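You operate a simulated robot arm through the tools that you are given. There is no shell and no other tool.

Carry out the task below with a simulated two-armed robot. There is one attempt and no reset: what you move stays moved.

## Task
Swap the tripped shock tag for the one on the crate card, and arm it.
Fine: grey tag to the empty pocket, keeper shut before the arming button.

Only the result counts: the job must be done as asked and must still hold three seconds after the hand-in. Knocking over, shifting, dropping, spilling or breaking anything else fails it.

## Robot
Two 7-joint arms with fingered hands on one trunk that stands fixed in place. Base frame: the origin is at the foot of the trunk, x ahead of it, y to its left, z up. Units: m, rad, N and s.
The left shoulder is at [0.068, 0.125, 1.285], the right one opposite. With the tool pointing down near the work surface each hand reaches from about 0.1 to 0.74 m from the base axis, measured 20 degrees to its own side. Payload 3.7 kg a hand.
Tool frame (each hand has its own): the origin (TCP) lies between the finger pads and is the grasp point; the fingertips stand 0.025 m ahead of it; z points along the fingers, y is the line along which they close. The gripper opens to 0.088 m. The gripper's body begins 0.029 m behind the TCP. The gripper is a hand of 5 fingers: y runs from the thumb to the fingers, the wrist lies at [-0.013, -0.097, -0.162] in the tool frame.
Orientation is that of the tool frame in the base frame, as [roll, pitch, yaw] about the fixed x, y, z axes, in that order (R = Rz(yaw) Ry(pitch) Rx(roll)). With the fingers straight down and the wrist toward the robot, the tool's x, y and z point along [0, 1, 0], [1, 0, 0] and [0, 0, -1] of the base frame.

## Interface
- The arms move only by the tool apply_moves. It takes "left_plan", "right_plan" or both (then of equal length, played together; a hand with none holds still); each is a list of rows, each a list of 6 numbers: the turn, a rotation vector about the base's x, y, z in units of 90 degrees (1.0 is 90 degrees), then the shift along the base's x, y, z in units of 400 mm (1.0 is 400 mm). In form: [[rx, ry, rz, x, y, z], ...]. A call has 1 to 20 rows; each row is the pose to reach, as a shift and turn from the pose commanded when the call began. A call with a number of a shift or a turn outside -1 to 1 is refused whole. Rows are played at 5 a second. More than 0.05 m and 0.15 rad between two rows, and nothing of the call is played. Where a pose cannot be reached the arm comes as near as it can. A force on the tool above 40 N (or 10 N above the force at the start of the call, whichever is more), or a blocked arm, ends the call early, and 0.2 s more pass. In this call time passes only in rows, and 0.2 s behind the last. It gives the time, the measured TCP pose, the force on the tool (base axes), the opening and the grip force at its end, in the units of the frame above (readings bear some noise), with the torque about the TCP (base axes, N m) and any sound that the robot's microphone picked up, and new pictures: "views" is both (left out), scene, wrist or none (wrist: the cameras of the hands that moved).
- Cameras (640 x 400 px; columns grow to the right, rows downward): "scene" is now at [0.1332, -0.0499, 1.4236]; the picture's right is [-0.59, -0.81, 0.00], its down [-0.49, 0.35, -0.80] and it looks along [0.65, -0.47, -0.60] (base axes); focal length 347 px, centre (320, 200). "left" rides on the left gripper at [-0.059, -0.079, -0.105] in its tool frame; the picture's right is [-0.73, -0.32, 0.61], its down [0.62, -0.68, 0.38] and it looks along [0.29, 0.66, 0.70] (tool axes); focal length 234 px, centre (320, 200). "right" rides on the right gripper at [0.059, -0.079, -0.105] in its tool frame; the picture's right is [-0.73, 0.32, -0.61], its down [-0.62, -0.68, 0.38] and it looks along [-0.29, 0.66, 0.70] (tool axes); focal length 234 px, centre (320, 200). There is no depth. A picture from a camera that has moved, and an enlarged one, comes with that camera's place and axes in the base frame and with its lens.
- move_column(by): slides the trunk up (or, below 0, down) by that many m; the arms and the scene camera ride with it, the base frame stays. It gives what a move gives, with no picture.
- set_fingers(index, middle, ring, little, thumb_bend, thumb_turn, hand): sets how far each is bent, from 0 (flat) to 1 (curled in); at 0.3 the hand is open as for a grip, at 0.7 the pads meet at the TCP. One left out holds its place. A second passes; each finger stops where it meets its share of the squeeze, and holds until it gets a number again. It is the only way to open and close the hand. It gives what a move gives, with no picture; readings hold the bend of each and the force on index, middle, ring, little, thumb and palm. thumb_turn goes from beside the hand (0) to across from the fingers (1), as for a grip.
- head_to(pan, tilt): turns the head with the scene camera to pan (to the left, within 1.396 rad either way) and tilt (down, from -0.506 to 1.204), counted from straight ahead of the robot. It gives what a move gives, and a new picture of the scene camera.
- inspect(camera, box): a new picture of the part [left, top, right, bottom] of that camera's present view, enlarged. It takes no simulated time.
- finish_job(): hands the job in; it is judged then, once.

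Nothing tells you positions but the pictures and the camera data. Unless the task says otherwise, let go and move clear before handing in.

The tools are called after "Call:" as name(argument=value, ...) on one line, values as JSON. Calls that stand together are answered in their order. apply_moves: Moves the arms, as the interface text tells. Its arguments: {"type":"object","properties":{"left_plan":{"type":"array","items":{"type":"array","items":{"type":"number"}}},"right_plan":{"type":"array","items":{"type":"array","items":{"type":"number"}}},"views":{"type":"string","enum":["both","scene","wrist","none"]}},"required":[]} The other tools are called the same way: move_column (by) slides the trunk up or down; set_fingers (index, middle, ring, little, thumb_bend, thumb_turn, hand) moves the fingers one by one; head_to (pan, tilt) turns the head that bears the scene camera; inspect (camera, box) takes an enlarged picture of a part of a camera's view; finish_job () hands the job in.

At the start:

```text
time_s: 0.0
left_tcp_pos: [0.5901, -0.0922, 1.0638]
left_ee_rot: [-3.141, 0.0, 1.573]
left_contact_force: [-0.1, -0.3, -1.2]
left_ft_torque: [-0.04, -0.02, -0.01]
left_width: 0.0874
left_grip_force: 0.0
left_shape: jaw
left_bend: [0.3, 0.3, 0.3, 0.3, 0.3, 0.98]
left_finger forces: [0.0, 0.1, 0.1, 0.1, 0.0, 0.0]
right_tcp_pos: [0.3005, -0.4641, 1.1357]
right_ee_rot: [3.14, 0.0, 1.571]
right_contact_force: [-0.6, -0.5, -0.1]
right_ft_torque: [0.03, 0.01, -0.02]
right_width: 0.0874
right_grip_force: 0.1
right_shape: jaw
right_bend: [0.3, 0.3, 0.3, 0.3, 0.3, 0.98]
right_finger forces: [0.0, 0.0, 0.0, 0.1, 0.0, 0.0]
trunk travel left (down, up): [-0.303, 0.113]
head pan, tilt: [-0.632, 0.646]
```

scene: 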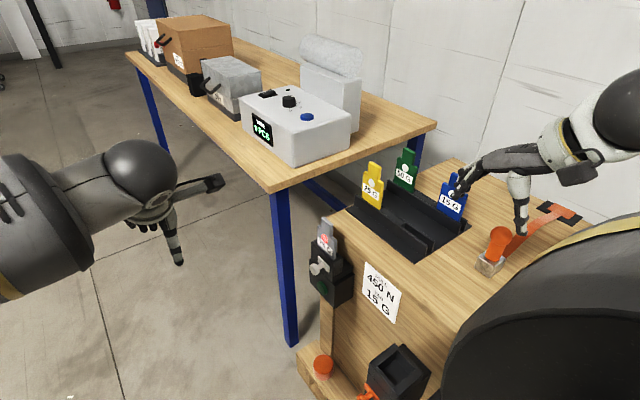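
right: 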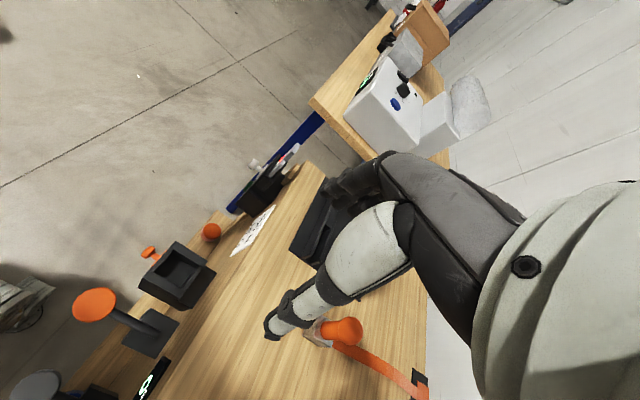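
left: 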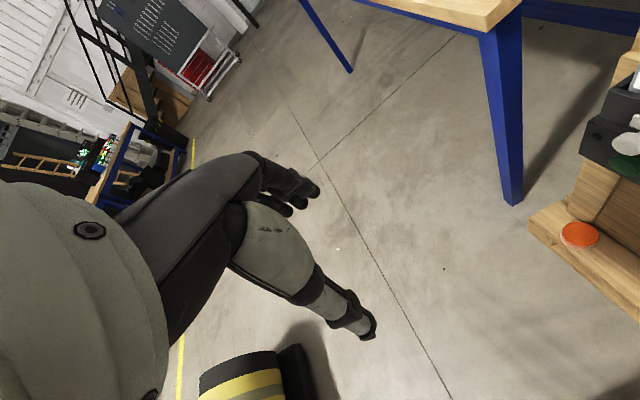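

I see a wooden crate with a card reading "450 N / 15 G", a rack of three tags (yellow 25 G?, green 50 G?, blue 15 G) with an empty pocket, and a black holder with a grey tripped tag on the crate's left face. I'll enlarge the pictures before I move anything.

Call:
inspect(camera="scene", box=[290, 200, 450, 300])

Call:
inspect(camera="scene", box=[330, 140, 490, 260])

Call:
inspect(camera="scene", box=[280, 290, 480, 400])

Call:
inspect(camera="right", box=[60, 120, 380, 400])

Call:
inspect(camera="left", box=[480, 60, 640, 320])

```text
4.00 times, centred on (370, 250) of scene
camera zoom: at [0.1332, -0.0499, 1.4236], right [-0.59, -0.81, 0.0], down [-0.49, 0.35, -0.8], along [0.65, -0.47, -0.6], focal length 1388 px, centre (120, 0)
```

zoom: 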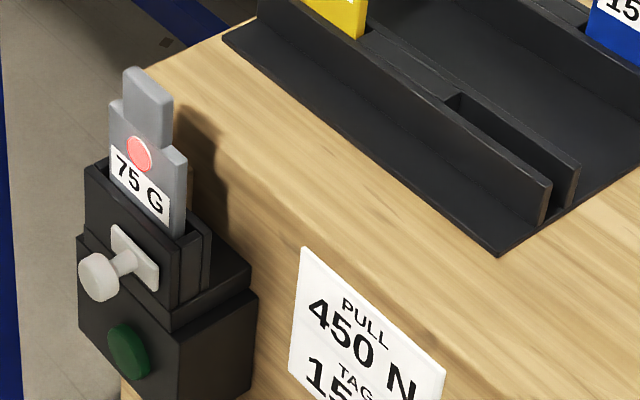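

```text
3.33 times, centred on (410, 200) of scene
camera zoom: at [0.1332, -0.0499, 1.4236], right [-0.59, -0.81, 0.0], down [-0.49, 0.35, -0.8], along [0.65, -0.47, -0.6], focal length 1156 px, centre (20, 200)
```

zoom: 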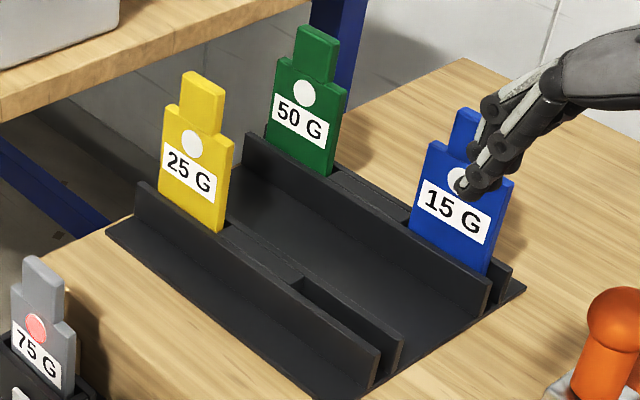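

```text
3.20 times, centred on (380, 345) of scene
camera zoom: at [0.1332, -0.0499, 1.4236], right [-0.59, -0.81, 0.0], down [-0.49, 0.35, -0.8], along [0.65, -0.47, -0.6], focal length 1110 px, centre (128, -264)
```

zoom: 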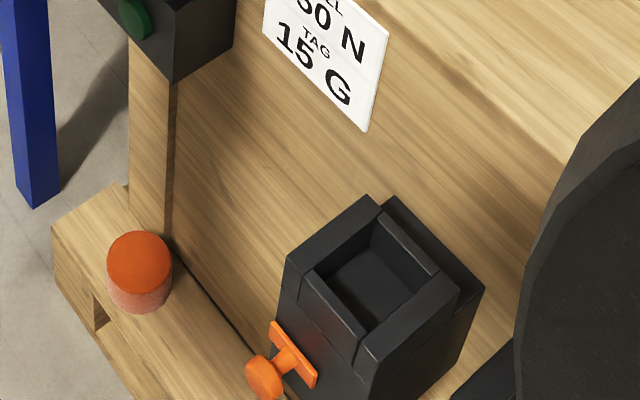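

```text
1.43 times, centred on (220, 260) of right
camera zoom: at [0.2195, -0.4046, 1.2415], right [0.32, -0.73, 0.61], down [-0.68, -0.62, -0.38], along [0.66, -0.29, -0.7], focal length 334 px, centre (463, 114)
```

zoom: 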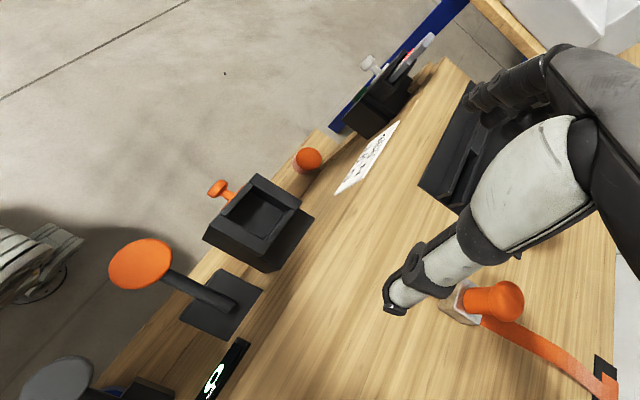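

```text
1.54 times, centred on (560, 190) of left
camera zoom: at [0.514, -0.1518, 1.1671], right [-0.32, -0.73, -0.61], down [-0.68, 0.62, -0.38], along [0.66, 0.29, -0.7], focal length 360 px, centre (-49, 215)
```

zoom: 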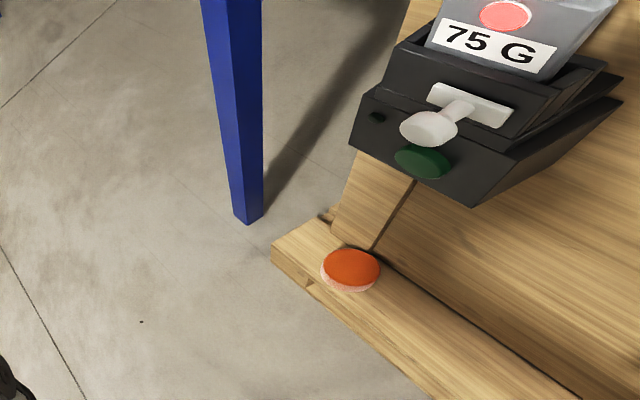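

The crate stands to the robot's right with its front face towards +y. The holder (grey 75 G tag, white keeper knob, green button) is near x≈0.63, y≈-0.4 to -0.45, z≈0.65–0.87. I'll enlarge further to see how the keeper works and how the hand is built.

Call:
inspect(camera="scene", box=[300, 215, 364, 310])

Call:
inspect(camera="left", box=[560, 50, 640, 200])

Call:
inspect(camera="right", box=[215, 125, 320, 225])

Call:
inspect(camera="scene", box=[430, 100, 640, 240])

```text
4.21 times, centred on (332, 262) of scene
camera zoom: at [0.1332, -0.0499, 1.4236], right [-0.59, -0.81, 0.0], down [-0.49, 0.35, -0.8], along [0.65, -0.47, -0.6], focal length 1461 px, centre (270, -63)
```

zoom: 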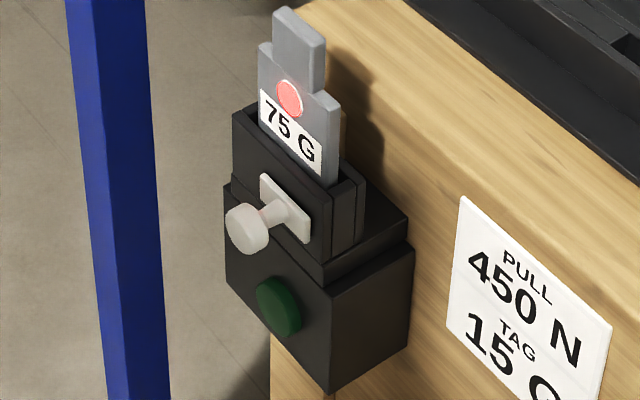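

```text
2.67 times, centred on (600, 125) of left
camera zoom: at [0.514, -0.1518, 1.1671], right [-0.32, -0.73, -0.61], down [-0.68, 0.62, -0.38], along [0.66, 0.29, -0.7], focal length 624 px, centre (-427, 400)
```

zoom: 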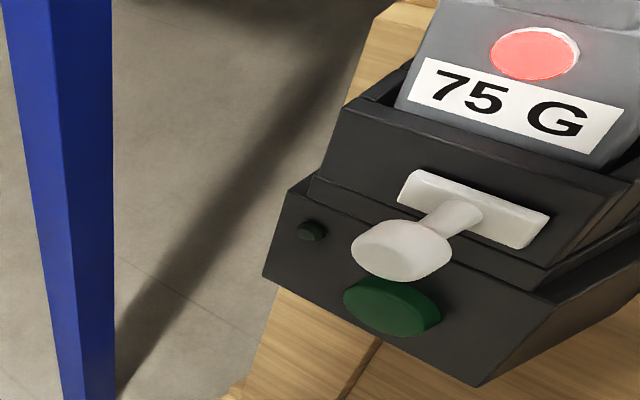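

```text
4.00 times, centred on (268, 175) of right
camera zoom: at [0.2195, -0.4046, 1.2415], right [0.32, -0.73, 0.61], down [-0.68, -0.62, -0.38], along [0.66, -0.29, -0.7], focal length 937 px, centre (530, 300)
```

zoom: 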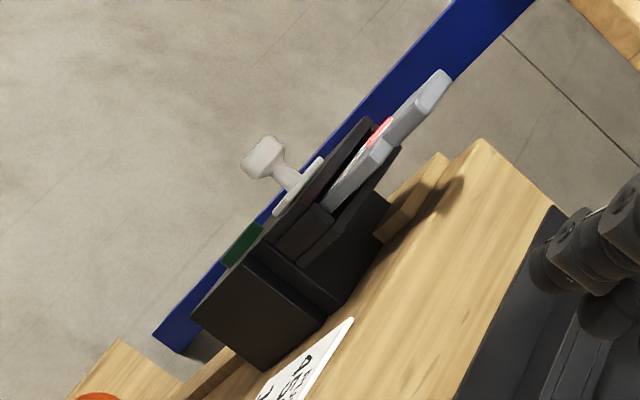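

```text
2.86 times, centred on (535, 170) of scene
camera zoom: at [0.1332, -0.0499, 1.4236], right [-0.59, -0.81, 0.0], down [-0.49, 0.35, -0.8], along [0.65, -0.47, -0.6], focal length 991 px, centre (-294, 286)
```

zoom: 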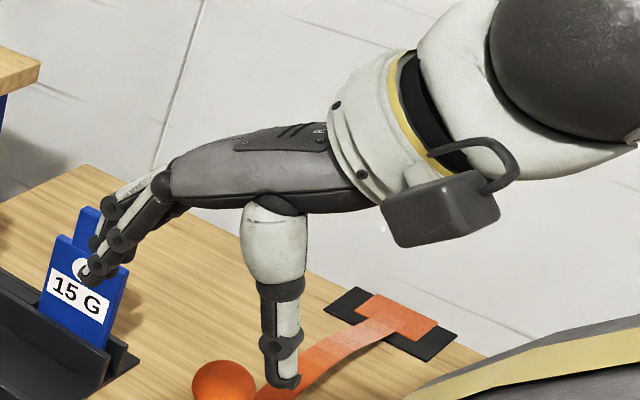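

The holder has a lower box with the green button and a small lamp. Above it is a pocket whose front plate carries a white knob, which is probably the keeper. I'll swing the left hand round so its camera sees the holder from the front; it stays well clear of everything.

Call:
apply_moves(left_plan=[[0, 0, -0.0833, -0.00625, -0.0229, -0.0125], [0, 0, -0.1667, -0.0125, -0.0458, -0.025], [0, 0, -0.25, -0.01875, -0.0688, -0.0375], [0, 0, -0.3333, -0.025, -0.0917, -0.05], [0, 0, -0.4167, -0.03125, -0.1146, -0.0625], [0, 0, -0.5, -0.0375, -0.1375, -0.075], [0, 0, -0.5833, -0.04375, -0.1604, -0.0875], [0, 0, -0.6667, -0.05, -0.1833, -0.1], [0, 0, -0.75, -0.05625, -0.2063, -0.1125], [0, 0, -0.8333, -0.0625, -0.2292, -0.125], [0, 0, -0.9167, -0.06875, -0.2521, -0.1375], [0, 0, -1.0, -0.075, -0.275, -0.15]], views="both")

```text
time_s: 2.6
left_tcp_pos: [0.5611, -0.2026, 1.006]
left_ee_rot: [3.141, 0.0, 0.002]
left_contact_force: [-0.8, -0.4, 0.6]
left_ft_torque: [-0.01, 0.0, -0.02]
left_width: 0.0873
left_grip_force: 0.0
left_shape: jaw
left_bend: [0.3, 0.3, 0.3, 0.3, 0.3, 0.98]
left_finger forces: [0.0, 0.0, 0.1, 0.0, 0.0, 0.0]
right_tcp_pos: [0.3016, -0.4645, 1.135]
right_ee_rot: [-3.141, 0.0, 1.571]
right_contact_force: [-0.1, 0.0, -0.4]
right_ft_torque: [0.0, 0.01, -0.02]
right_width: 0.0875
right_grip_force: 0.0
right_shape: jaw
right_bend: [0.3, 0.3, 0.3, 0.3, 0.3, 0.98]
right_finger forces: [0.0, 0.1, 0.1, 0.0, 0.0, 0.0]
trunk travel left (down, up): [-0.303, 0.113]
head pan, tilt: [-0.632, 0.646]
camera scene: at [0.1332, -0.0504, 1.4236], right [-0.59, -0.81, 0.0], down [-0.49, 0.36, -0.8], along [0.65, -0.47, -0.6], focal length 347 px, centre (320, 200)
camera left: at [0.5043, -0.1243, 1.1079], right [-0.73, 0.32, -0.61], down [0.62, 0.68, -0.38], along [0.29, -0.66, -0.7], focal length 234 px, centre (320, 200)
```

scene: 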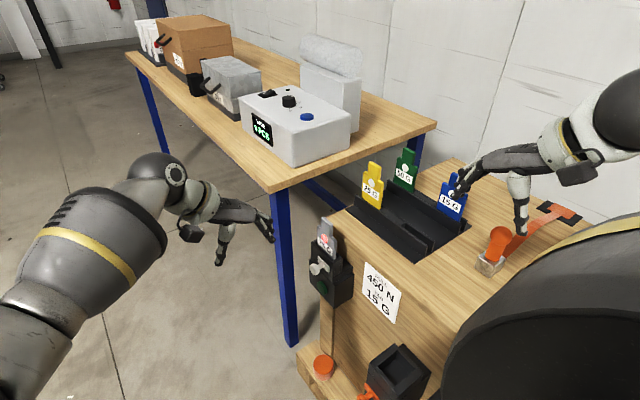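
left: 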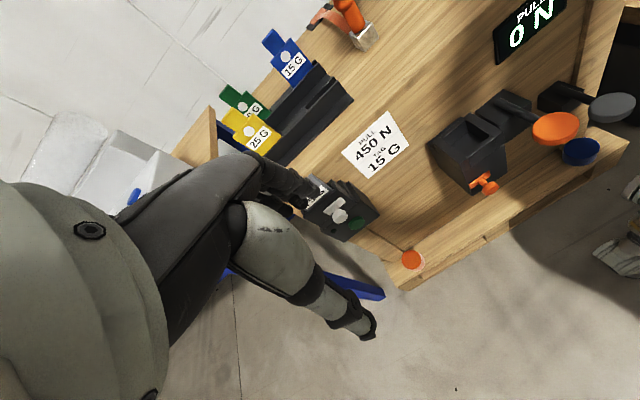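

Call:
inspect(camera="left", box=[280, 160, 400, 250])

Call:
inspect(camera="left", box=[200, 20, 370, 170])

Call:
inspect(camera="left", box=[320, 0, 640, 290])

Call:
inspect(camera="scene", box=[300, 210, 370, 310])

```text
4.44 times, centred on (340, 205) of left
camera zoom: at [0.5043, -0.1243, 1.1079], right [-0.73, 0.32, -0.61], down [0.62, 0.68, -0.38], along [0.29, -0.66, -0.7], focal length 1041 px, centre (231, 178)
```

zoom: 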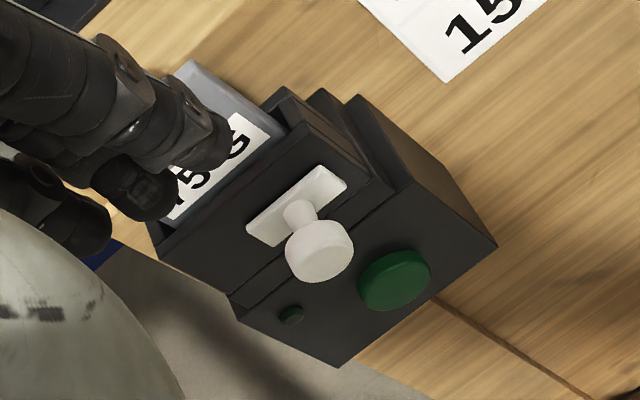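

```text
2.67 times, centred on (285, 95) of left
camera zoom: at [0.5043, -0.1243, 1.1079], right [-0.73, 0.32, -0.61], down [0.62, 0.68, -0.38], along [0.29, -0.66, -0.7], focal length 624 px, centre (413, 480)
```

zoom: 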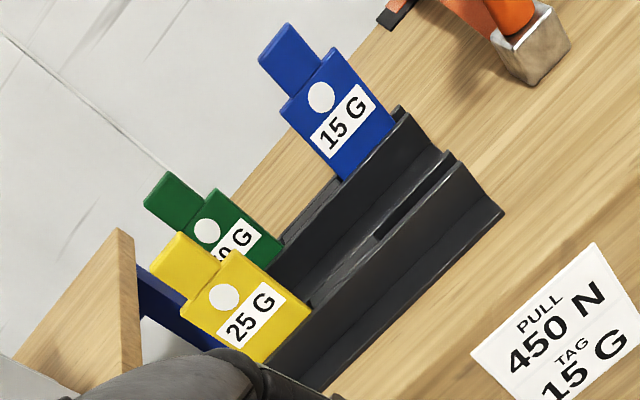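

```text
1.38 times, centred on (480, 145) of left
camera zoom: at [0.5043, -0.1243, 1.1079], right [-0.73, 0.32, -0.61], down [0.62, 0.68, -0.38], along [0.29, -0.66, -0.7], focal length 323 px, centre (99, 276)
```

zoom: 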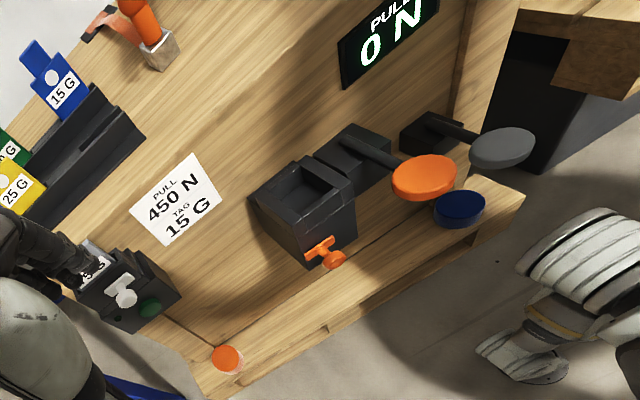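

```text
4.00 times, centred on (335, 260) of scene
camera zoom: at [0.1332, -0.0504, 1.4236], right [-0.59, -0.81, 0.0], down [-0.49, 0.36, -0.8], along [0.65, -0.47, -0.6], focal length 1388 px, centre (260, -40)
```

zoom: 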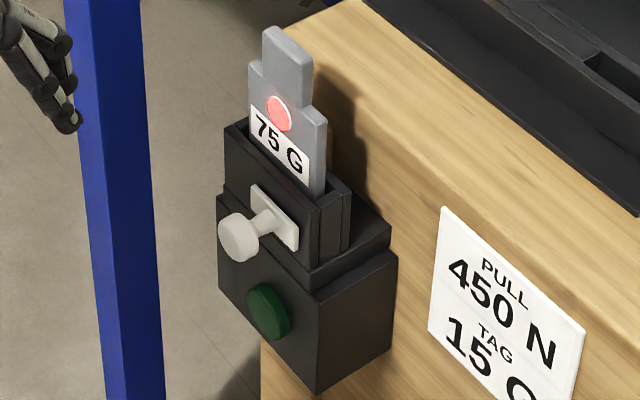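

The keeper plate looks vertical, about 0.1 m wide, at y≈-0.43, with its knob at about (0.632, -0.398, 0.742). I need to know whether it hinges or slides, so I'll zoom in on the side view.

Call:
inspect(camera="right", box=[255, 135, 325, 195])

Call:
inspect(camera="scene", box=[305, 225, 365, 265])

Call:
inspect(camera="left", box=[305, 170, 385, 240])

Call:
inspect(camera="left", box=[410, 80, 540, 210])

```text
6.67 times, centred on (290, 165) of right
camera zoom: at [0.2195, -0.4051, 1.2413], right [0.32, -0.73, 0.61], down [-0.68, -0.62, -0.38], along [0.66, -0.29, -0.7], focal length 1561 px, centre (520, 433)
```

zoom: 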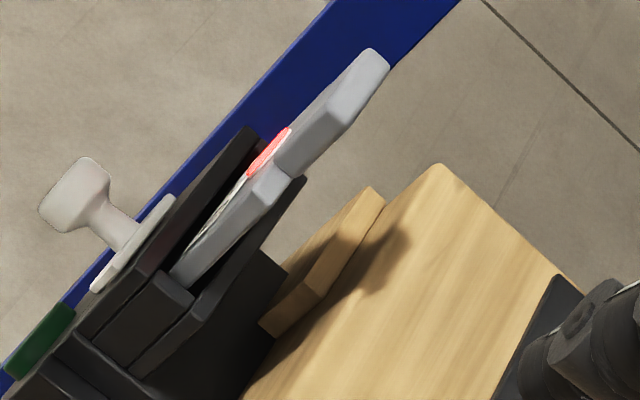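

```text
10.00 times, centred on (335, 245) of scene
camera zoom: at [0.1332, -0.0504, 1.4236], right [-0.59, -0.81, 0.0], down [-0.49, 0.36, -0.8], along [0.65, -0.47, -0.6], focal length 3469 px, centre (170, -250)
```

zoom: 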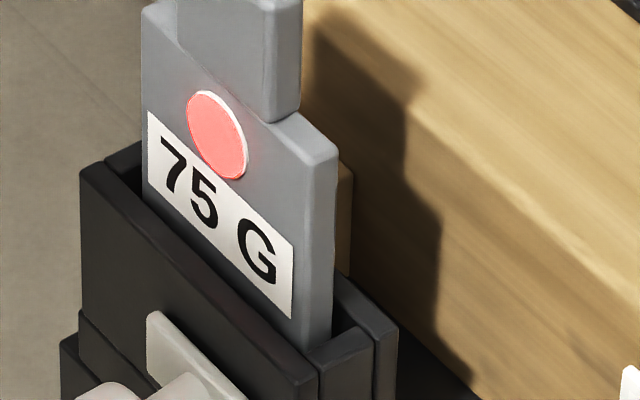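

```text
5.71 times, centred on (345, 205) of left
camera zoom: at [0.5043, -0.1243, 1.1079], right [-0.73, 0.32, -0.61], down [0.62, 0.68, -0.38], along [0.29, -0.66, -0.7], focal length 1338 px, centre (177, 171)
```

zoom: 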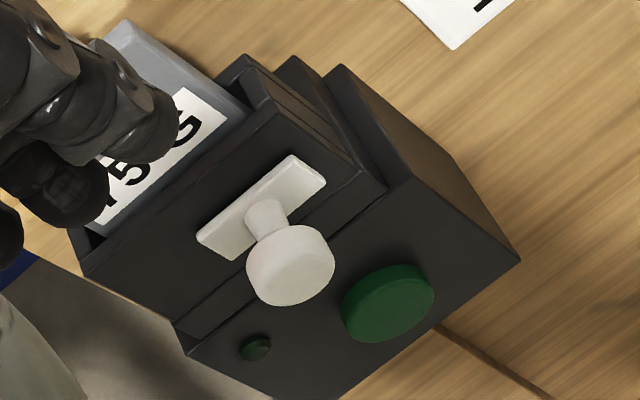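

```text
3.08 times, centred on (475, 145) of left
camera zoom: at [0.5043, -0.1243, 1.1079], right [-0.73, 0.32, -0.61], down [0.62, 0.68, -0.38], along [0.29, -0.66, -0.7], focal length 720 px, centre (-157, 369)
```

zoom: 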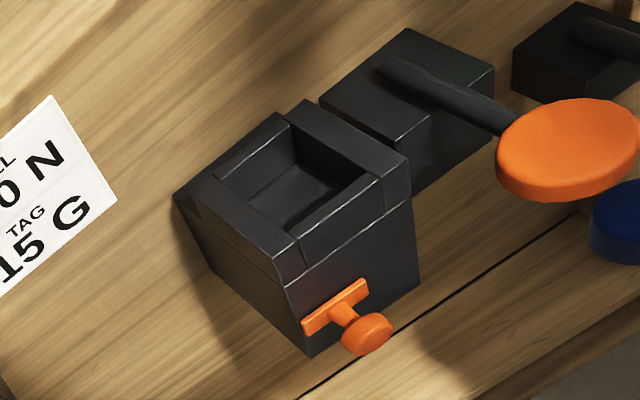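

I can see a back plate, two side posts, and a front plate with the white handle. I'll shift the left hand along +x so its fingers no longer block the view and I see the holder from its far side.

Call:
apply_moves(left_plan=[[0, 0, 0, 0.09, 0, 0], [0, 0, 0, 0.18, 0, 0], [0, 0, 0, 0.27, 0, 0], [0, 0, 0, 0.36, 0, 0], [0, 0, 0, 0.42, 0, 0]], views="wrist")

```text
time_s: 3.8
left_tcp_pos: [0.6133, -0.1966, 1.0053]
left_ee_rot: [-3.14, 0.0, -0.002]
left_contact_force: [0.8, -0.7, -1.1]
left_ft_torque: [0.0, 0.0, 0.01]
left_width: 0.0877
left_grip_force: 0.1
left_shape: jaw
left_bend: [0.3, 0.3, 0.3, 0.3, 0.3, 0.98]
left_finger forces: [0.0, 0.1, 0.1, 0.0, 0.0, 0.0]
left hand out of reach, approached as far as the arm can: row 2, 3, 4, 5
right_tcp_pos: [0.3, -0.4644, 1.1361]
right_ee_rot: [-3.142, 0.002, 1.571]
right_contact_force: [-0.8, -0.8, 0.5]
right_ft_torque: [0.02, -0.01, 0.01]
right_width: 0.0879
right_grip_force: 0.1
right_shape: jaw
right_bend: [0.3, 0.3, 0.3, 0.3, 0.3, 0.98]
right_finger forces: [0.0, 0.1, 0.0, 0.0, 0.0, 0.0]
trunk travel left (down, up): [-0.303, 0.113]
head pan, tilt: [-0.632, 0.646]
camera left: at [0.5578, -0.1187, 1.1082], right [-0.73, 0.32, -0.61], down [0.62, 0.68, -0.38], along [0.29, -0.66, -0.7], focal length 234 px, centre (320, 200)
```

left: 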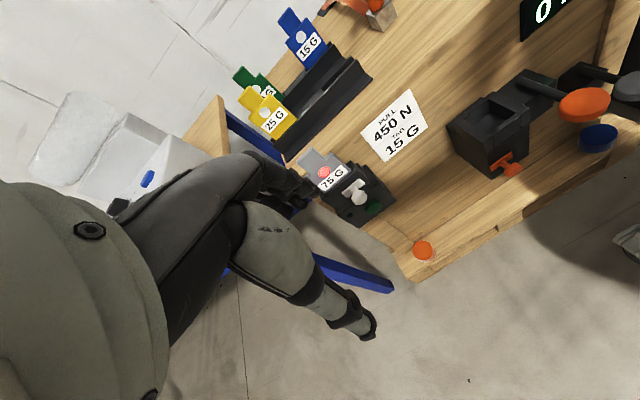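

The left arm is at its reach limit, so the right arm will do the work, with the trunk lowered. I'll pull the left arm back out of the way and turn the right hand to a handshake pose: fingers forward, thumb on the +y side.

Call:
apply_moves(left_plan=[[0, 0, 0, -0.05, 0.06, 0.01], [0, 0, 0, -0.1, 0.12, 0.02], [0, 0, 0, -0.15, 0.18, 0.03], [0, 0, 0, -0.2, 0.24, 0.04], [0, 0, 0, -0.25, 0.3, 0.05], [0, 0, 0, -0.3, 0.36, 0.06], [0, 0, 0, -0.35, 0.42, 0.07], [0, 0, 0, -0.4, 0.48, 0.08], [0, 0, 0, -0.45, 0.54, 0.09], [0, 0, 0, -0.5, 0.6, 0.1], [0, 0, 0, -0.55, 0.66, 0.11], [0, 0, 0, -0.6, 0.72, 0.12], [0, 0, 0, -0.6, 0.75, 0.13], [0, 0, 0, -0.6, 0.78, 0.14], [0, 0, 0, -0.6, 0.8, 0.15], [0, 0, 0, -0.6, 0.8, 0.15]], right_plan=[[0.0481, -0.0481, -0.0481, 0.02, 0.02, -0.005], [0.0962, -0.0962, -0.0962, 0.04, 0.04, -0.01], [0.1444, -0.1444, -0.1444, 0.06, 0.06, -0.015], [0.1925, -0.1925, -0.1925, 0.08, 0.08, -0.02], [0.2406, -0.2406, -0.2406, 0.1, 0.1, -0.025], [0.2887, -0.2887, -0.2887, 0.12, 0.12, -0.03], [0.3368, -0.3368, -0.3368, 0.14, 0.14, -0.035], [0.3849, -0.3849, -0.3849, 0.16, 0.16, -0.04], [0.433, -0.433, -0.433, 0.18, 0.18, -0.045], [0.4812, -0.4812, -0.4812, 0.2, 0.2, -0.05], [0.5293, -0.5293, -0.5293, 0.22, 0.22, -0.055], [0.5774, -0.5774, -0.5774, 0.24, 0.24, -0.06], [0.6255, -0.6255, -0.6255, 0.26, 0.26, -0.065], [0.6736, -0.6736, -0.6736, 0.28, 0.28, -0.07], [0.7217, -0.7217, -0.7217, 0.3, 0.3, -0.075], [0.7698, -0.7698, -0.7698, 0.32, 0.32, -0.08]], views="both")

```text
time_s: 7.2
left_tcp_pos: [0.3737, 0.1277, 1.0644]
left_ee_rot: [3.142, 0.001, 0.003]
left_contact_force: [-0.3, 0.2, 0.3]
left_ft_torque: [0.03, -0.02, -0.01]
left_width: 0.0879
left_grip_force: 0.1
left_shape: jaw
left_bend: [0.3, 0.3, 0.3, 0.3, 0.3, 0.98]
left_finger forces: [0.1, 0.1, 0.1, 0.1, 0.0, 0.1]
right_tcp_pos: [0.387, -0.4518, 1.1736]
right_ee_rot: [0.924, -1.57, 2.222]
right_contact_force: [0.7, 0.0, 0.7]
right_ft_torque: [0.0, -0.02, 0.02]
right_width: 0.0878
right_grip_force: 0.1
right_shape: jaw
right_bend: [0.3, 0.3, 0.3, 0.3, 0.3, 0.97]
right_finger forces: [0.0, 0.0, 0.0, 0.0, 0.1, 0.1]
right hand out of reach, approached as far as the arm can: row 9, 10, 11, 12, 13, 14, 15, 16
trunk travel left (down, up): [-0.303, 0.113]
head pan, tilt: [-0.632, 0.646]
camera scene: at [0.133, -0.0493, 1.4236], right [-0.59, -0.81, 0.0], down [-0.49, 0.35, -0.8], along [0.65, -0.47, -0.6], focal length 347 px, centre (320, 200)
camera right: at [0.2802, -0.3736, 1.2318], right [-0.61, -0.32, -0.73], down [0.38, 0.68, -0.62], along [0.7, -0.66, -0.29], focal length 234 px, centre (320, 200)
camera left: at [0.3173, 0.206, 1.1681], right [-0.73, 0.32, -0.61], down [0.62, 0.68, -0.38], along [0.29, -0.66, -0.7], focal length 234 px, centre (320, 200)
```

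scene: 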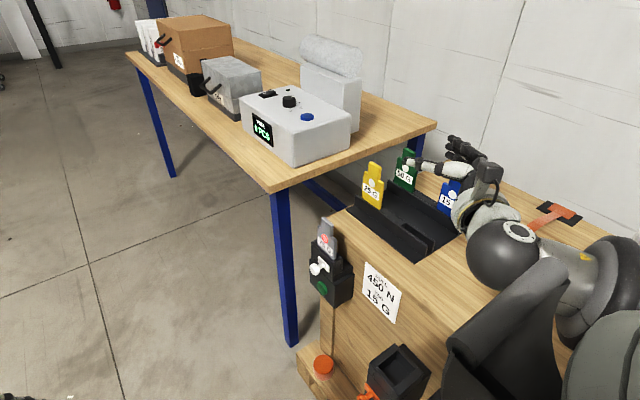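
right: 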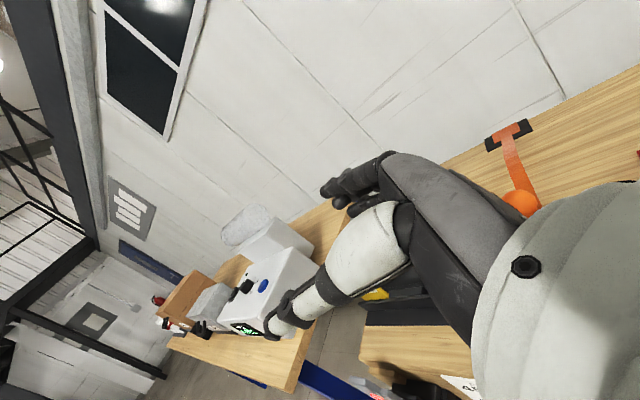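
left: 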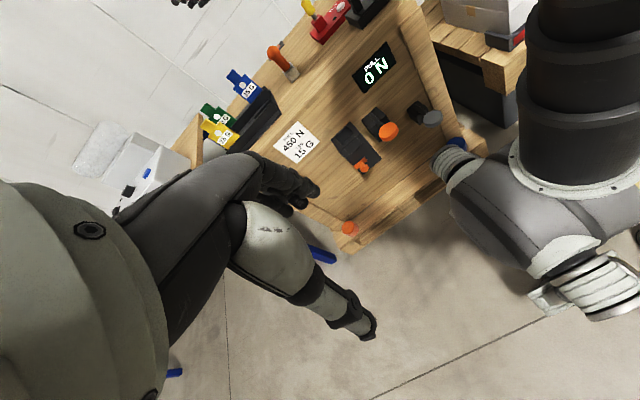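

The right hand has the handshake orientation, but that position was too close in. Before lowering the trunk I'll check what stands near the right elbow on the crate.

Call:
head_to(pan=-1.15, tilt=0.75)

Call:
inspect(camera="left", box=[180, 0, 520, 260])

```text
time_s: 8.2
left_tcp_pos: [0.3744, 0.1266, 1.0659]
left_ee_rot: [-3.141, 0.0, 0.004]
left_contact_force: [0.0, 0.5, 0.6]
left_ft_torque: [0.0, -0.02, -0.04]
left_width: 0.0879
left_grip_force: 0.0
left_shape: jaw
left_bend: [0.3, 0.3, 0.3, 0.3, 0.3, 0.98]
left_finger forces: [0.1, 0.0, 0.0, 0.1, 0.0, 0.0]
right_tcp_pos: [0.3877, -0.4531, 1.1725]
right_ee_rot: [-1.688, -1.57, -1.451]
right_contact_force: [0.9, -0.8, 0.2]
right_ft_torque: [-0.02, 0.0, 0.0]
right_width: 0.0878
right_grip_force: 0.0
right_shape: jaw
right_bend: [0.3, 0.3, 0.3, 0.3, 0.3, 0.97]
right_finger forces: [0.0, 0.0, 0.0, 0.1, 0.0, 0.0]
trunk travel left (down, up): [-0.303, 0.113]
head pan, tilt: [-1.15, 0.75]
camera scene: at [0.0968, -0.0743, 1.4147], right [-0.91, -0.41, 0.0], down [-0.28, 0.62, -0.73], along [0.3, -0.67, -0.68], focal length 347 px, centre (320, 200)
```

scene: 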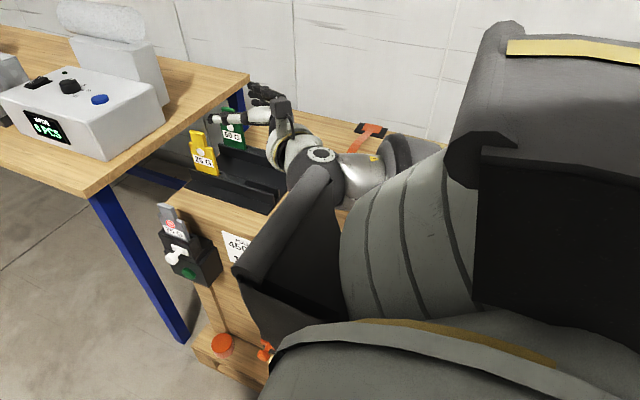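

```text
1.54 times, centred on (350, 130) of left
camera zoom: at [0.3174, 0.2053, 1.1682], right [-0.73, 0.32, -0.61], down [0.62, 0.68, -0.38], along [0.29, -0.66, -0.7], focal length 360 px, centre (274, 308)
```

zoom: 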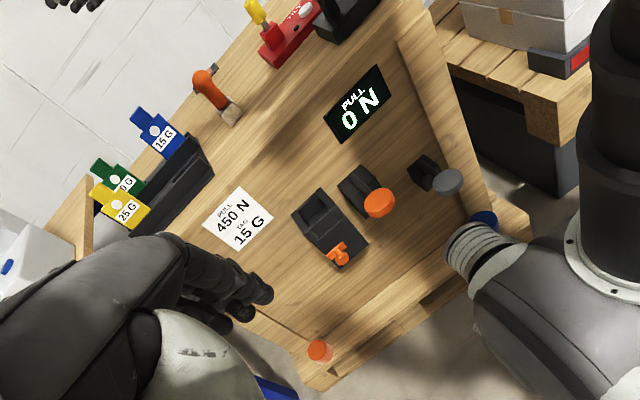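

The elbow sits over the crate with the hand this close in. I'll reach the right hand forward first, so the arm straightens, and then lower the trunk in small steps.

Call:
apply_moves(right_plan=[[0, 0, 0, 0.072, 0.039, -0.009], [0, 0, 0, 0.143, 0.078, -0.019], [0, 0, 0, 0.215, 0.116, -0.028], [0, 0, 0, 0.287, 0.155, -0.037], [0, 0, 0, 0.358, 0.194, -0.047], [0, 0, 0, 0.43, 0.2325, -0.056]], views="both")

```text
time_s: 9.6
left_tcp_pos: [0.3746, 0.1262, 1.0651]
left_ee_rot: [3.141, 0.001, 0.001]
left_contact_force: [0.2, -0.6, 0.4]
left_ft_torque: [0.05, 0.01, 0.0]
left_width: 0.0877
left_grip_force: 0.1
left_shape: jaw
left_bend: [0.3, 0.3, 0.3, 0.3, 0.3, 0.98]
left_finger forces: [0.1, 0.1, 0.1, 0.0, 0.1, 0.0]
right_tcp_pos: [0.4453, -0.4488, 1.2291]
right_ee_rot: [2.809, -1.57, 0.335]
right_contact_force: [-0.4, 0.4, -0.9]
right_ft_torque: [0.03, 0.03, 0.0]
right_width: 0.0878
right_grip_force: 0.0
right_shape: jaw
right_bend: [0.3, 0.3, 0.3, 0.3, 0.3, 0.97]
right_finger forces: [0.0, 0.0, 0.1, 0.1, 0.1, 0.1]
right hand out of reach, approached as far as the arm can: row 1, 2, 3, 4, 5, 6
trunk travel left (down, up): [-0.303, 0.113]
head pan, tilt: [-1.15, 0.75]
camera scene: at [0.0967, -0.0743, 1.4146], right [-0.91, -0.41, 0.0], down [-0.28, 0.62, -0.73], along [0.3, -0.67, -0.68], focal length 347 px, centre (320, 200)
camera right: at [0.3376, -0.37, 1.2891], right [-0.61, -0.32, -0.73], down [0.38, 0.68, -0.62], along [0.7, -0.66, -0.29], focal length 234 px, centre (320, 200)
```

scene: 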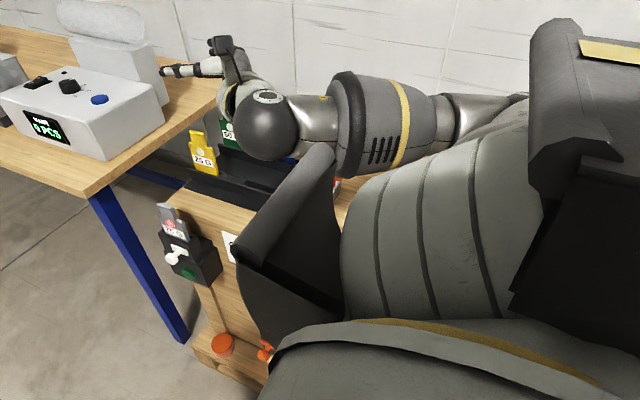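
right: 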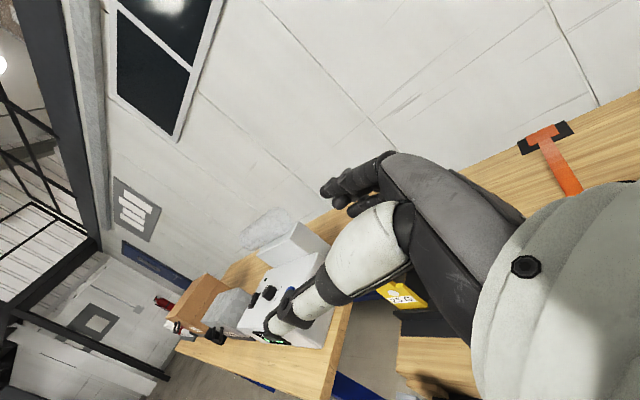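

The wrist seems to be at a roll limit with the elbow raised out sideways. I'll try rolling the palm a bit past handshake, so the solver has to drop the elbow, and see what it does.

Call:
apply_moves(right_plan=[[0.08, 0, 0, 0.04, 0.0, -0.03], [0.16, 0, 0, 0.08, 0.0, -0.06], [0.24, 0, 0, 0.12, 0.0, -0.09], [0.32, 0, 0, 0.16, 0.0, -0.12], [0.4, 0, 0, 0.2, 0.0, -0.15]], views="scene")

```text
time_s: 10.8
left_tcp_pos: [0.3755, 0.1282, 1.0658]
left_ee_rot: [3.141, -0.002, 0.002]
left_contact_force: [0.7, -0.7, 0.3]
left_ft_torque: [-0.04, -0.01, 0.0]
left_width: 0.0879
left_grip_force: 0.0
left_shape: jaw
left_bend: [0.3, 0.3, 0.3, 0.3, 0.3, 0.98]
left_finger forces: [0.0, 0.0, 0.1, 0.0, 0.0, 0.0]
right_tcp_pos: [0.4675, -0.474, 1.2315]
right_ee_rot: [-1.571, -0.943, -1.568]
right_contact_force: [0.8, -0.6, 0.1]
right_ft_torque: [0.03, -0.03, -0.02]
right_width: 0.0881
right_grip_force: 0.2
right_shape: jaw
right_bend: [0.3, 0.3, 0.3, 0.3, 0.3, 0.98]
right_finger forces: [0.1, 0.1, 0.0, 0.0, 0.1, 0.0]
right hand out of reach, approached as far as the arm can: row 1, 2, 3, 4, 5
trunk travel left (down, up): [-0.303, 0.113]
head pan, tilt: [-1.15, 0.75]
camera scene: at [0.0976, -0.0734, 1.4147], right [-0.91, -0.41, 0.0], down [-0.28, 0.62, -0.73], along [0.3, -0.67, -0.68], focal length 347 px, centre (320, 200)
```

scene: 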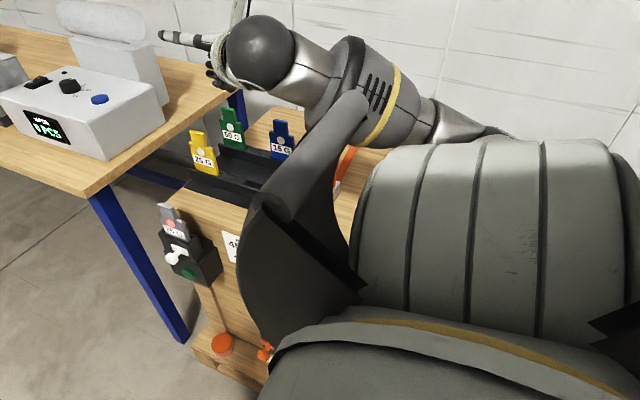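

The elbow is dropping as intended. I'll roll back to the handshake while moving forward and see how far it gets.

Call:
apply_moves(right_plan=[[0, 0, 0, 0.06, 0.04, -0.05], [0, 0, 0, 0.12, 0.08, -0.1], [0, 0, 0, 0.18, 0.12, -0.15], [0, 0, 0, 0.24, 0.16, -0.2], [0, 0, 0, 0.24, 0.2, -0.25]], views="scene")

```text
time_s: 11.9
left_tcp_pos: [0.3742, 0.1258, 1.0648]
left_ee_rot: [-3.141, 0.0, 0.0]
left_contact_force: [0.4, 1.0, -0.5]
left_ft_torque: [0.03, -0.02, -0.01]
left_width: 0.0875
left_grip_force: 0.0
left_shape: jaw
left_bend: [0.3, 0.3, 0.3, 0.3, 0.3, 0.98]
left_finger forces: [0.0, 0.0, 0.0, 0.0, 0.1, 0.0]
right_tcp_pos: [0.4613, -0.482, 1.1948]
right_ee_rot: [-1.57, -0.941, -1.57]
right_contact_force: [-1.3, 0.5, -0.1]
right_ft_torque: [0.0, 0.01, 0.02]
right_width: 0.0877
right_grip_force: 0.0
right_shape: jaw
right_bend: [0.3, 0.3, 0.3, 0.3, 0.3, 0.98]
right_finger forces: [0.1, 0.0, 0.0, 0.0, 0.0, 0.0]
right hand out of reach, approached as far as the arm can: row 1, 2, 3, 4, 5
trunk travel left (down, up): [-0.303, 0.113]
head pan, tilt: [-1.15, 0.75]
camera scene: at [0.0969, -0.0743, 1.4146], right [-0.91, -0.41, 0.0], down [-0.28, 0.62, -0.73], along [0.3, -0.67, -0.68], focal length 347 px, centre (320, 200)
```

scene: 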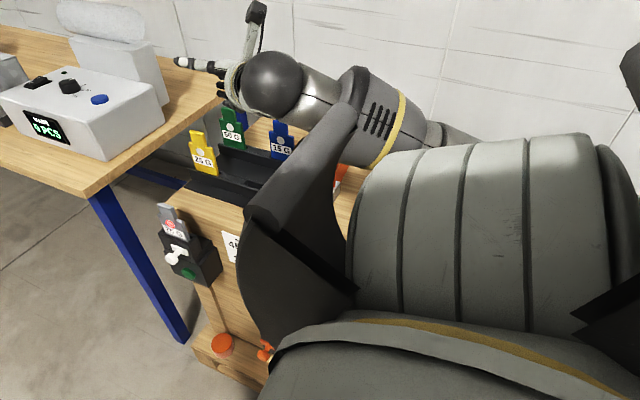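

It is stuck in this arm configuration. I'll rotate back to palm down with the fingers forward, which suits the raised elbow, and extend from there before trying other orientations.

Call:
apply_moves(right_plan=[[-0.09, 0, 0, 0.0, 0.0, 0.0], [-0.18, 0, 0, 0.0, 0.0, 0.0], [-0.27, 0, 0, 0.0, 0.0, 0.0], [-0.36, 0, 0, 0.02, 0.01, 0.0], [-0.45, 0, 0, 0.05, 0.03, -0.01], [-0.54, 0, 0, 0.08, 0.05, -0.02], [-0.63, 0, 0, 0.12, 0.07, -0.03], [-0.72, 0, 0, 0.16, 0.09, -0.04], [-0.81, 0, 0, 0.2, 0.11, -0.05], [-0.9, 0, 0, 0.24, 0.13, -0.06], [-0.99, 0, 0, 0.28, 0.15, -0.07], [-1.0, 0, 0, 0.3, 0.17, -0.08]], views="scene")

```text
time_s: 14.6
left_tcp_pos: [0.3737, 0.1271, 1.0649]
left_ee_rot: [3.141, -0.001, 0.003]
left_contact_force: [0.3, 0.9, -0.3]
left_ft_torque: [-0.01, 0.03, 0.02]
left_width: 0.0875
left_grip_force: 0.1
left_shape: jaw
left_bend: [0.3, 0.3, 0.3, 0.3, 0.3, 0.98]
left_finger forces: [0.0, 0.1, 0.1, 0.0, 0.0, 0.1]
right_tcp_pos: [0.5872, -0.4116, 1.162]
right_ee_rot: [1.562, -0.625, 1.577]
right_contact_force: [-2.9, 0.5, -8.5]
right_ft_torque: [-0.02, -0.48, 0.01]
right_width: 0.088
right_grip_force: 0.0
right_shape: jaw
right_bend: [0.3, 0.3, 0.3, 0.3, 0.3, 0.98]
right_finger forces: [0.1, 0.1, 0.0, 0.1, 0.0, 0.1]
right hand out of reach, approached as far as the arm can: row 1, 2, 3, 4, 5, 6, 7, 8, 9, 10
trunk travel left (down, up): [-0.303, 0.113]
head pan, tilt: [-1.15, 0.75]
camera scene: at [0.0965, -0.0738, 1.4144], right [-0.91, -0.41, 0.0], down [-0.28, 0.62, -0.73], along [0.3, -0.67, -0.68], focal length 347 px, centre (320, 200)
```

scene: 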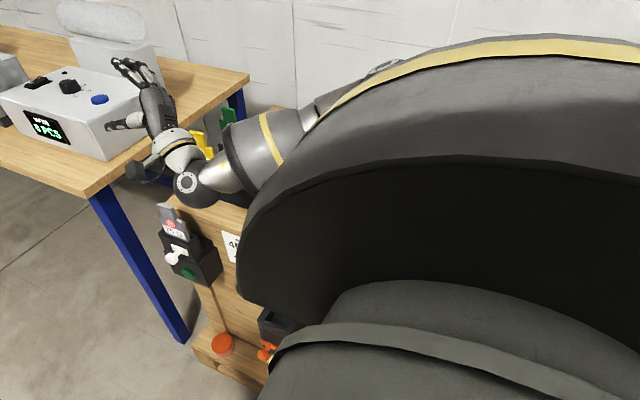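

Now the hand is extended near (0.587, -0.41, 1.16) with the palm down and left. From here I'll roll back to the handshake.

Call:
apply_moves(right_plan=[[0.08, 0, 0, 0.0, 0.0, 0.0], [0.16, 0, 0, 0.0, 0.0, 0.0], [0.24, 0, 0, 0.0, 0.0, 0.0], [0.32, 0, 0, 0.0, 0.0, 0.0], [0.4, 0, 0, 0.0, 0.0, 0.0], [0.48, 0, 0, 0.0, 0.0, 0.0], [0.56, 0, 0, 0.0, 0.0, 0.0], [0.6, 0, 0, 0.0, 0.0, 0.0]], views="scene")

```text
time_s: 16.4
left_tcp_pos: [0.3744, 0.1271, 1.0656]
left_ee_rot: [3.14, -0.001, 0.001]
left_contact_force: [-0.2, -0.3, -0.5]
left_ft_torque: [0.02, -0.04, 0.0]
left_width: 0.0877
left_grip_force: 0.2
left_shape: jaw
left_bend: [0.3, 0.3, 0.3, 0.3, 0.3, 0.98]
left_finger forces: [0.1, 0.0, 0.0, 0.0, 0.0, 0.0]
right_tcp_pos: [0.5815, -0.4132, 1.1584]
right_ee_rot: [-1.403, -1.568, -1.736]
right_contact_force: [0.3, -0.3, 0.4]
right_ft_torque: [-0.04, 0.0, -0.01]
right_width: 0.0878
right_grip_force: 0.0
right_shape: jaw
right_bend: [0.3, 0.3, 0.3, 0.3, 0.3, 0.98]
right_finger forces: [0.0, 0.0, 0.0, 0.1, 0.0, 0.0]
trunk travel left (down, up): [-0.303, 0.113]
head pan, tilt: [-1.15, 0.75]
camera scene: at [0.0968, -0.0743, 1.4146], right [-0.91, -0.41, 0.0], down [-0.28, 0.62, -0.73], along [0.3, -0.67, -0.68], focal length 347 px, centre (320, 200)
```

scene: 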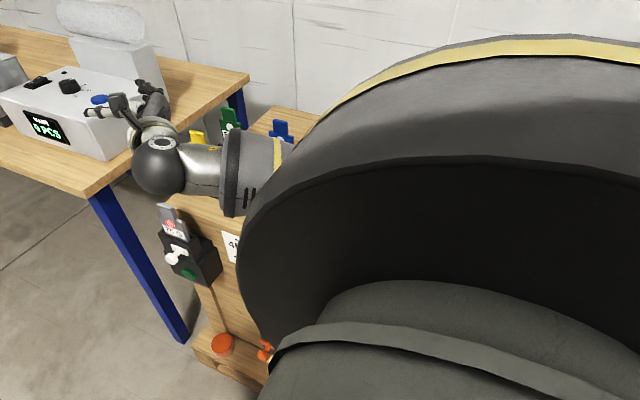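

The handshake pose is now reached at (0.58, -0.41, 1.158). I'll lower the trunk by 0.2 m and look again with the head turned back to the holder.

Call:
move_column(by=-0.15)

Call:
head_to(pan=-0.75, tilt=0.6)

```text
time_s: 18.1
left_tcp_pos: [0.3787, 0.126, 0.8752]
left_ee_rot: [-3.14, 0.164, 0.002]
left_contact_force: [0.0, -0.1, -0.1]
left_ft_torque: [-0.01, 0.01, -0.01]
left_width: 0.0882
left_grip_force: 0.1
left_shape: jaw
left_bend: [0.3, 0.3, 0.3, 0.3, 0.3, 0.98]
left_finger forces: [0.0, 0.1, 0.0, 0.0, 0.0, 0.0]
right_tcp_pos: [0.5819, -0.4109, 1.0093]
right_ee_rot: [1.042, -1.568, 2.102]
right_contact_force: [-1.1, 0.0, -0.5]
right_ft_torque: [0.01, 0.02, 0.01]
right_width: 0.0879
right_grip_force: 0.0
right_shape: jaw
right_bend: [0.3, 0.3, 0.3, 0.3, 0.3, 0.98]
right_finger forces: [0.0, 0.0, 0.0, 0.1, 0.1, 0.0]
trunk travel left (down, up): [-0.153, 0.263]
head pan, tilt: [-1.15, 0.75]
```

```text
time_s: 19.0
left_tcp_pos: [0.3813, 0.1268, 0.8761]
left_ee_rot: [3.141, 0.167, 0.001]
left_contact_force: [0.6, -0.4, -0.4]
left_ft_torque: [0.0, 0.0, -0.01]
left_width: 0.0879
left_grip_force: 0.1
left_shape: jaw
left_bend: [0.3, 0.3, 0.3, 0.3, 0.3, 0.98]
left_finger forces: [0.1, 0.0, 0.0, 0.0, 0.1, 0.0]
right_tcp_pos: [0.5816, -0.4104, 1.0087]
right_ee_rot: [-2.236, -1.57, -0.904]
right_contact_force: [-0.4, 0.6, -0.4]
right_ft_torque: [-0.03, 0.0, 0.02]
right_width: 0.0879
right_grip_force: 0.0
right_shape: jaw
right_bend: [0.3, 0.3, 0.3, 0.3, 0.3, 0.98]
right_finger forces: [0.1, 0.1, 0.1, 0.1, 0.1, 0.1]
trunk travel left (down, up): [-0.153, 0.263]
head pan, tilt: [-0.75, 0.6]
camera scene: at [0.268, -0.0589, 1.2677], right [-0.68, -0.73, 0.0], down [-0.41, 0.39, -0.82], along [0.6, -0.56, -0.57], focal length 347 px, centre (320, 200)
```

scene: 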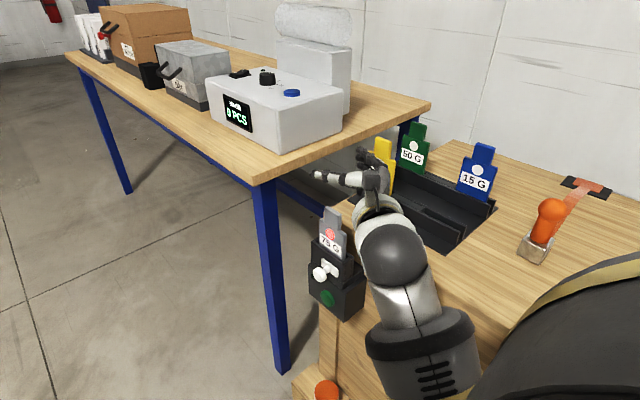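

Lowering the trunk also moved the body forward, which helps reach. The right hand held its pose exactly and the view is clear, so I'll zoom in on the holder and the rack.

Call:
inspect(camera="scene", box=[295, 190, 375, 330])

Call:
inspect(camera="scene", box=[350, 110, 510, 250])

Call:
inspect(camera="right", box=[0, 0, 640, 400])

```text
2.86 times, centred on (335, 260) of scene
camera zoom: at [0.268, -0.0589, 1.2677], right [-0.68, -0.73, 0.0], down [-0.41, 0.39, -0.82], along [0.6, -0.56, -0.57], focal length 991 px, centre (277, 29)
```

zoom: 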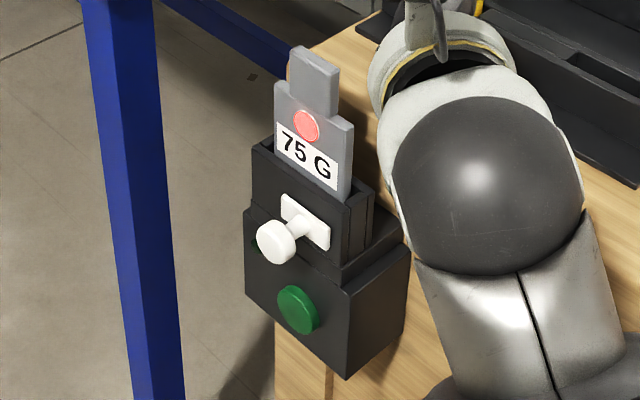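

```text
2.86 times, centred on (430, 180) of scene
camera zoom: at [0.268, -0.0589, 1.2677], right [-0.68, -0.73, 0.0], down [-0.41, 0.39, -0.82], along [0.6, -0.56, -0.57], focal length 991 px, centre (6, 257)
```

zoom: 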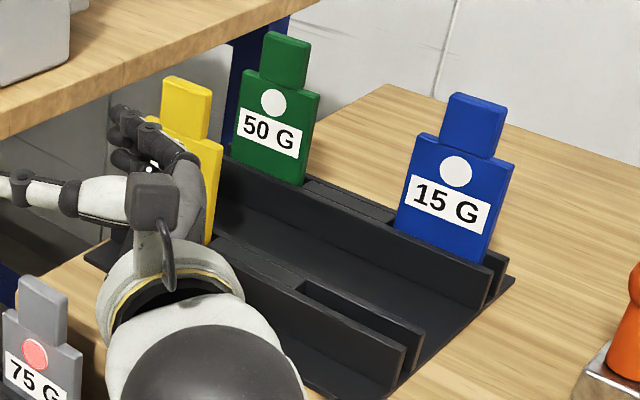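

```text
1.00 times, centred on (320, 200) of right (not enlarged: the box is as wide or as high as the picture)
camera zoom: at [0.4756, -0.3319, 1.0678], right [-0.61, -0.32, -0.73], down [0.38, 0.68, -0.62], along [0.7, -0.66, -0.29], focal length 234 px, centre (320, 200)
```

zoom: 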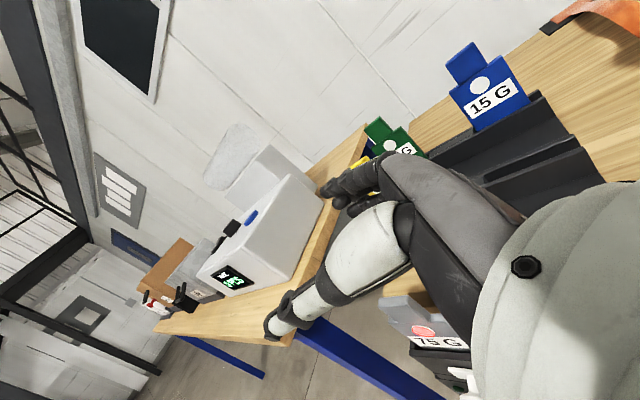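

The knob is at (0.632, -0.398, 0.742), the button at (0.63, -0.418, 0.656), and the grey tag is centred at x≈0.649. With the trunk lowered, the left hand should reach the knob pointing along -y, which is a natural pinch for pulling. I'll park the right hand above and to the right, then lower a bit more.

Call:
apply_moves(right_plan=[[0, 0, 0, -0.01, -0.05, 0.07], [0, 0, 0, -0.02, -0.11, 0.14], [0, 0, 0, -0.03, -0.17, 0.21], [0, 0, 0, -0.04, -0.23, 0.26], [0, 0, 0, -0.05, -0.275, 0.28]], views="scene")

```text
time_s: 20.2
left_tcp_pos: [0.3799, 0.1262, 0.8761]
left_ee_rot: [3.14, 0.164, 0.001]
left_contact_force: [-0.1, -0.3, 0.7]
left_ft_torque: [0.02, -0.01, -0.02]
left_width: 0.0878
left_grip_force: 0.2
left_shape: jaw
left_bend: [0.3, 0.3, 0.3, 0.3, 0.3, 0.98]
left_finger forces: [0.0, 0.0, 0.0, 0.0, 0.0, 0.1]
right_tcp_pos: [0.5623, -0.5202, 1.1206]
right_ee_rot: [-2.03, -1.57, -1.109]
right_contact_force: [0.1, -0.5, -0.6]
right_ft_torque: [-0.01, 0.02, 0.01]
right_width: 0.0878
right_grip_force: 0.0
right_shape: jaw
right_bend: [0.3, 0.3, 0.3, 0.3, 0.3, 0.98]
right_finger forces: [0.1, 0.1, 0.1, 0.1, 0.0, 0.0]
trunk travel left (down, up): [-0.153, 0.263]
head pan, tilt: [-0.75, 0.6]
camera scene: at [0.268, -0.059, 1.2677], right [-0.68, -0.73, 0.0], down [-0.41, 0.39, -0.83], along [0.6, -0.56, -0.56], focal length 347 px, centre (320, 200)
```

scene: 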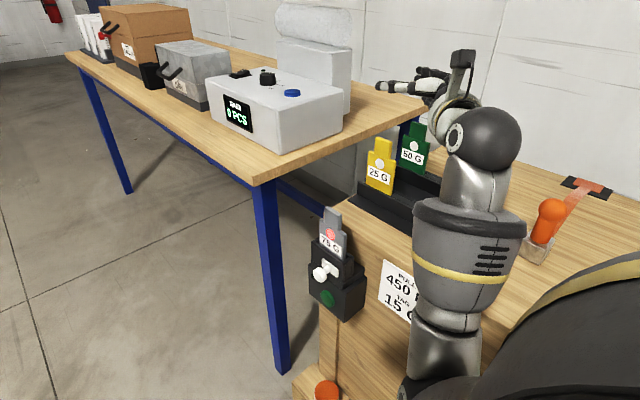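

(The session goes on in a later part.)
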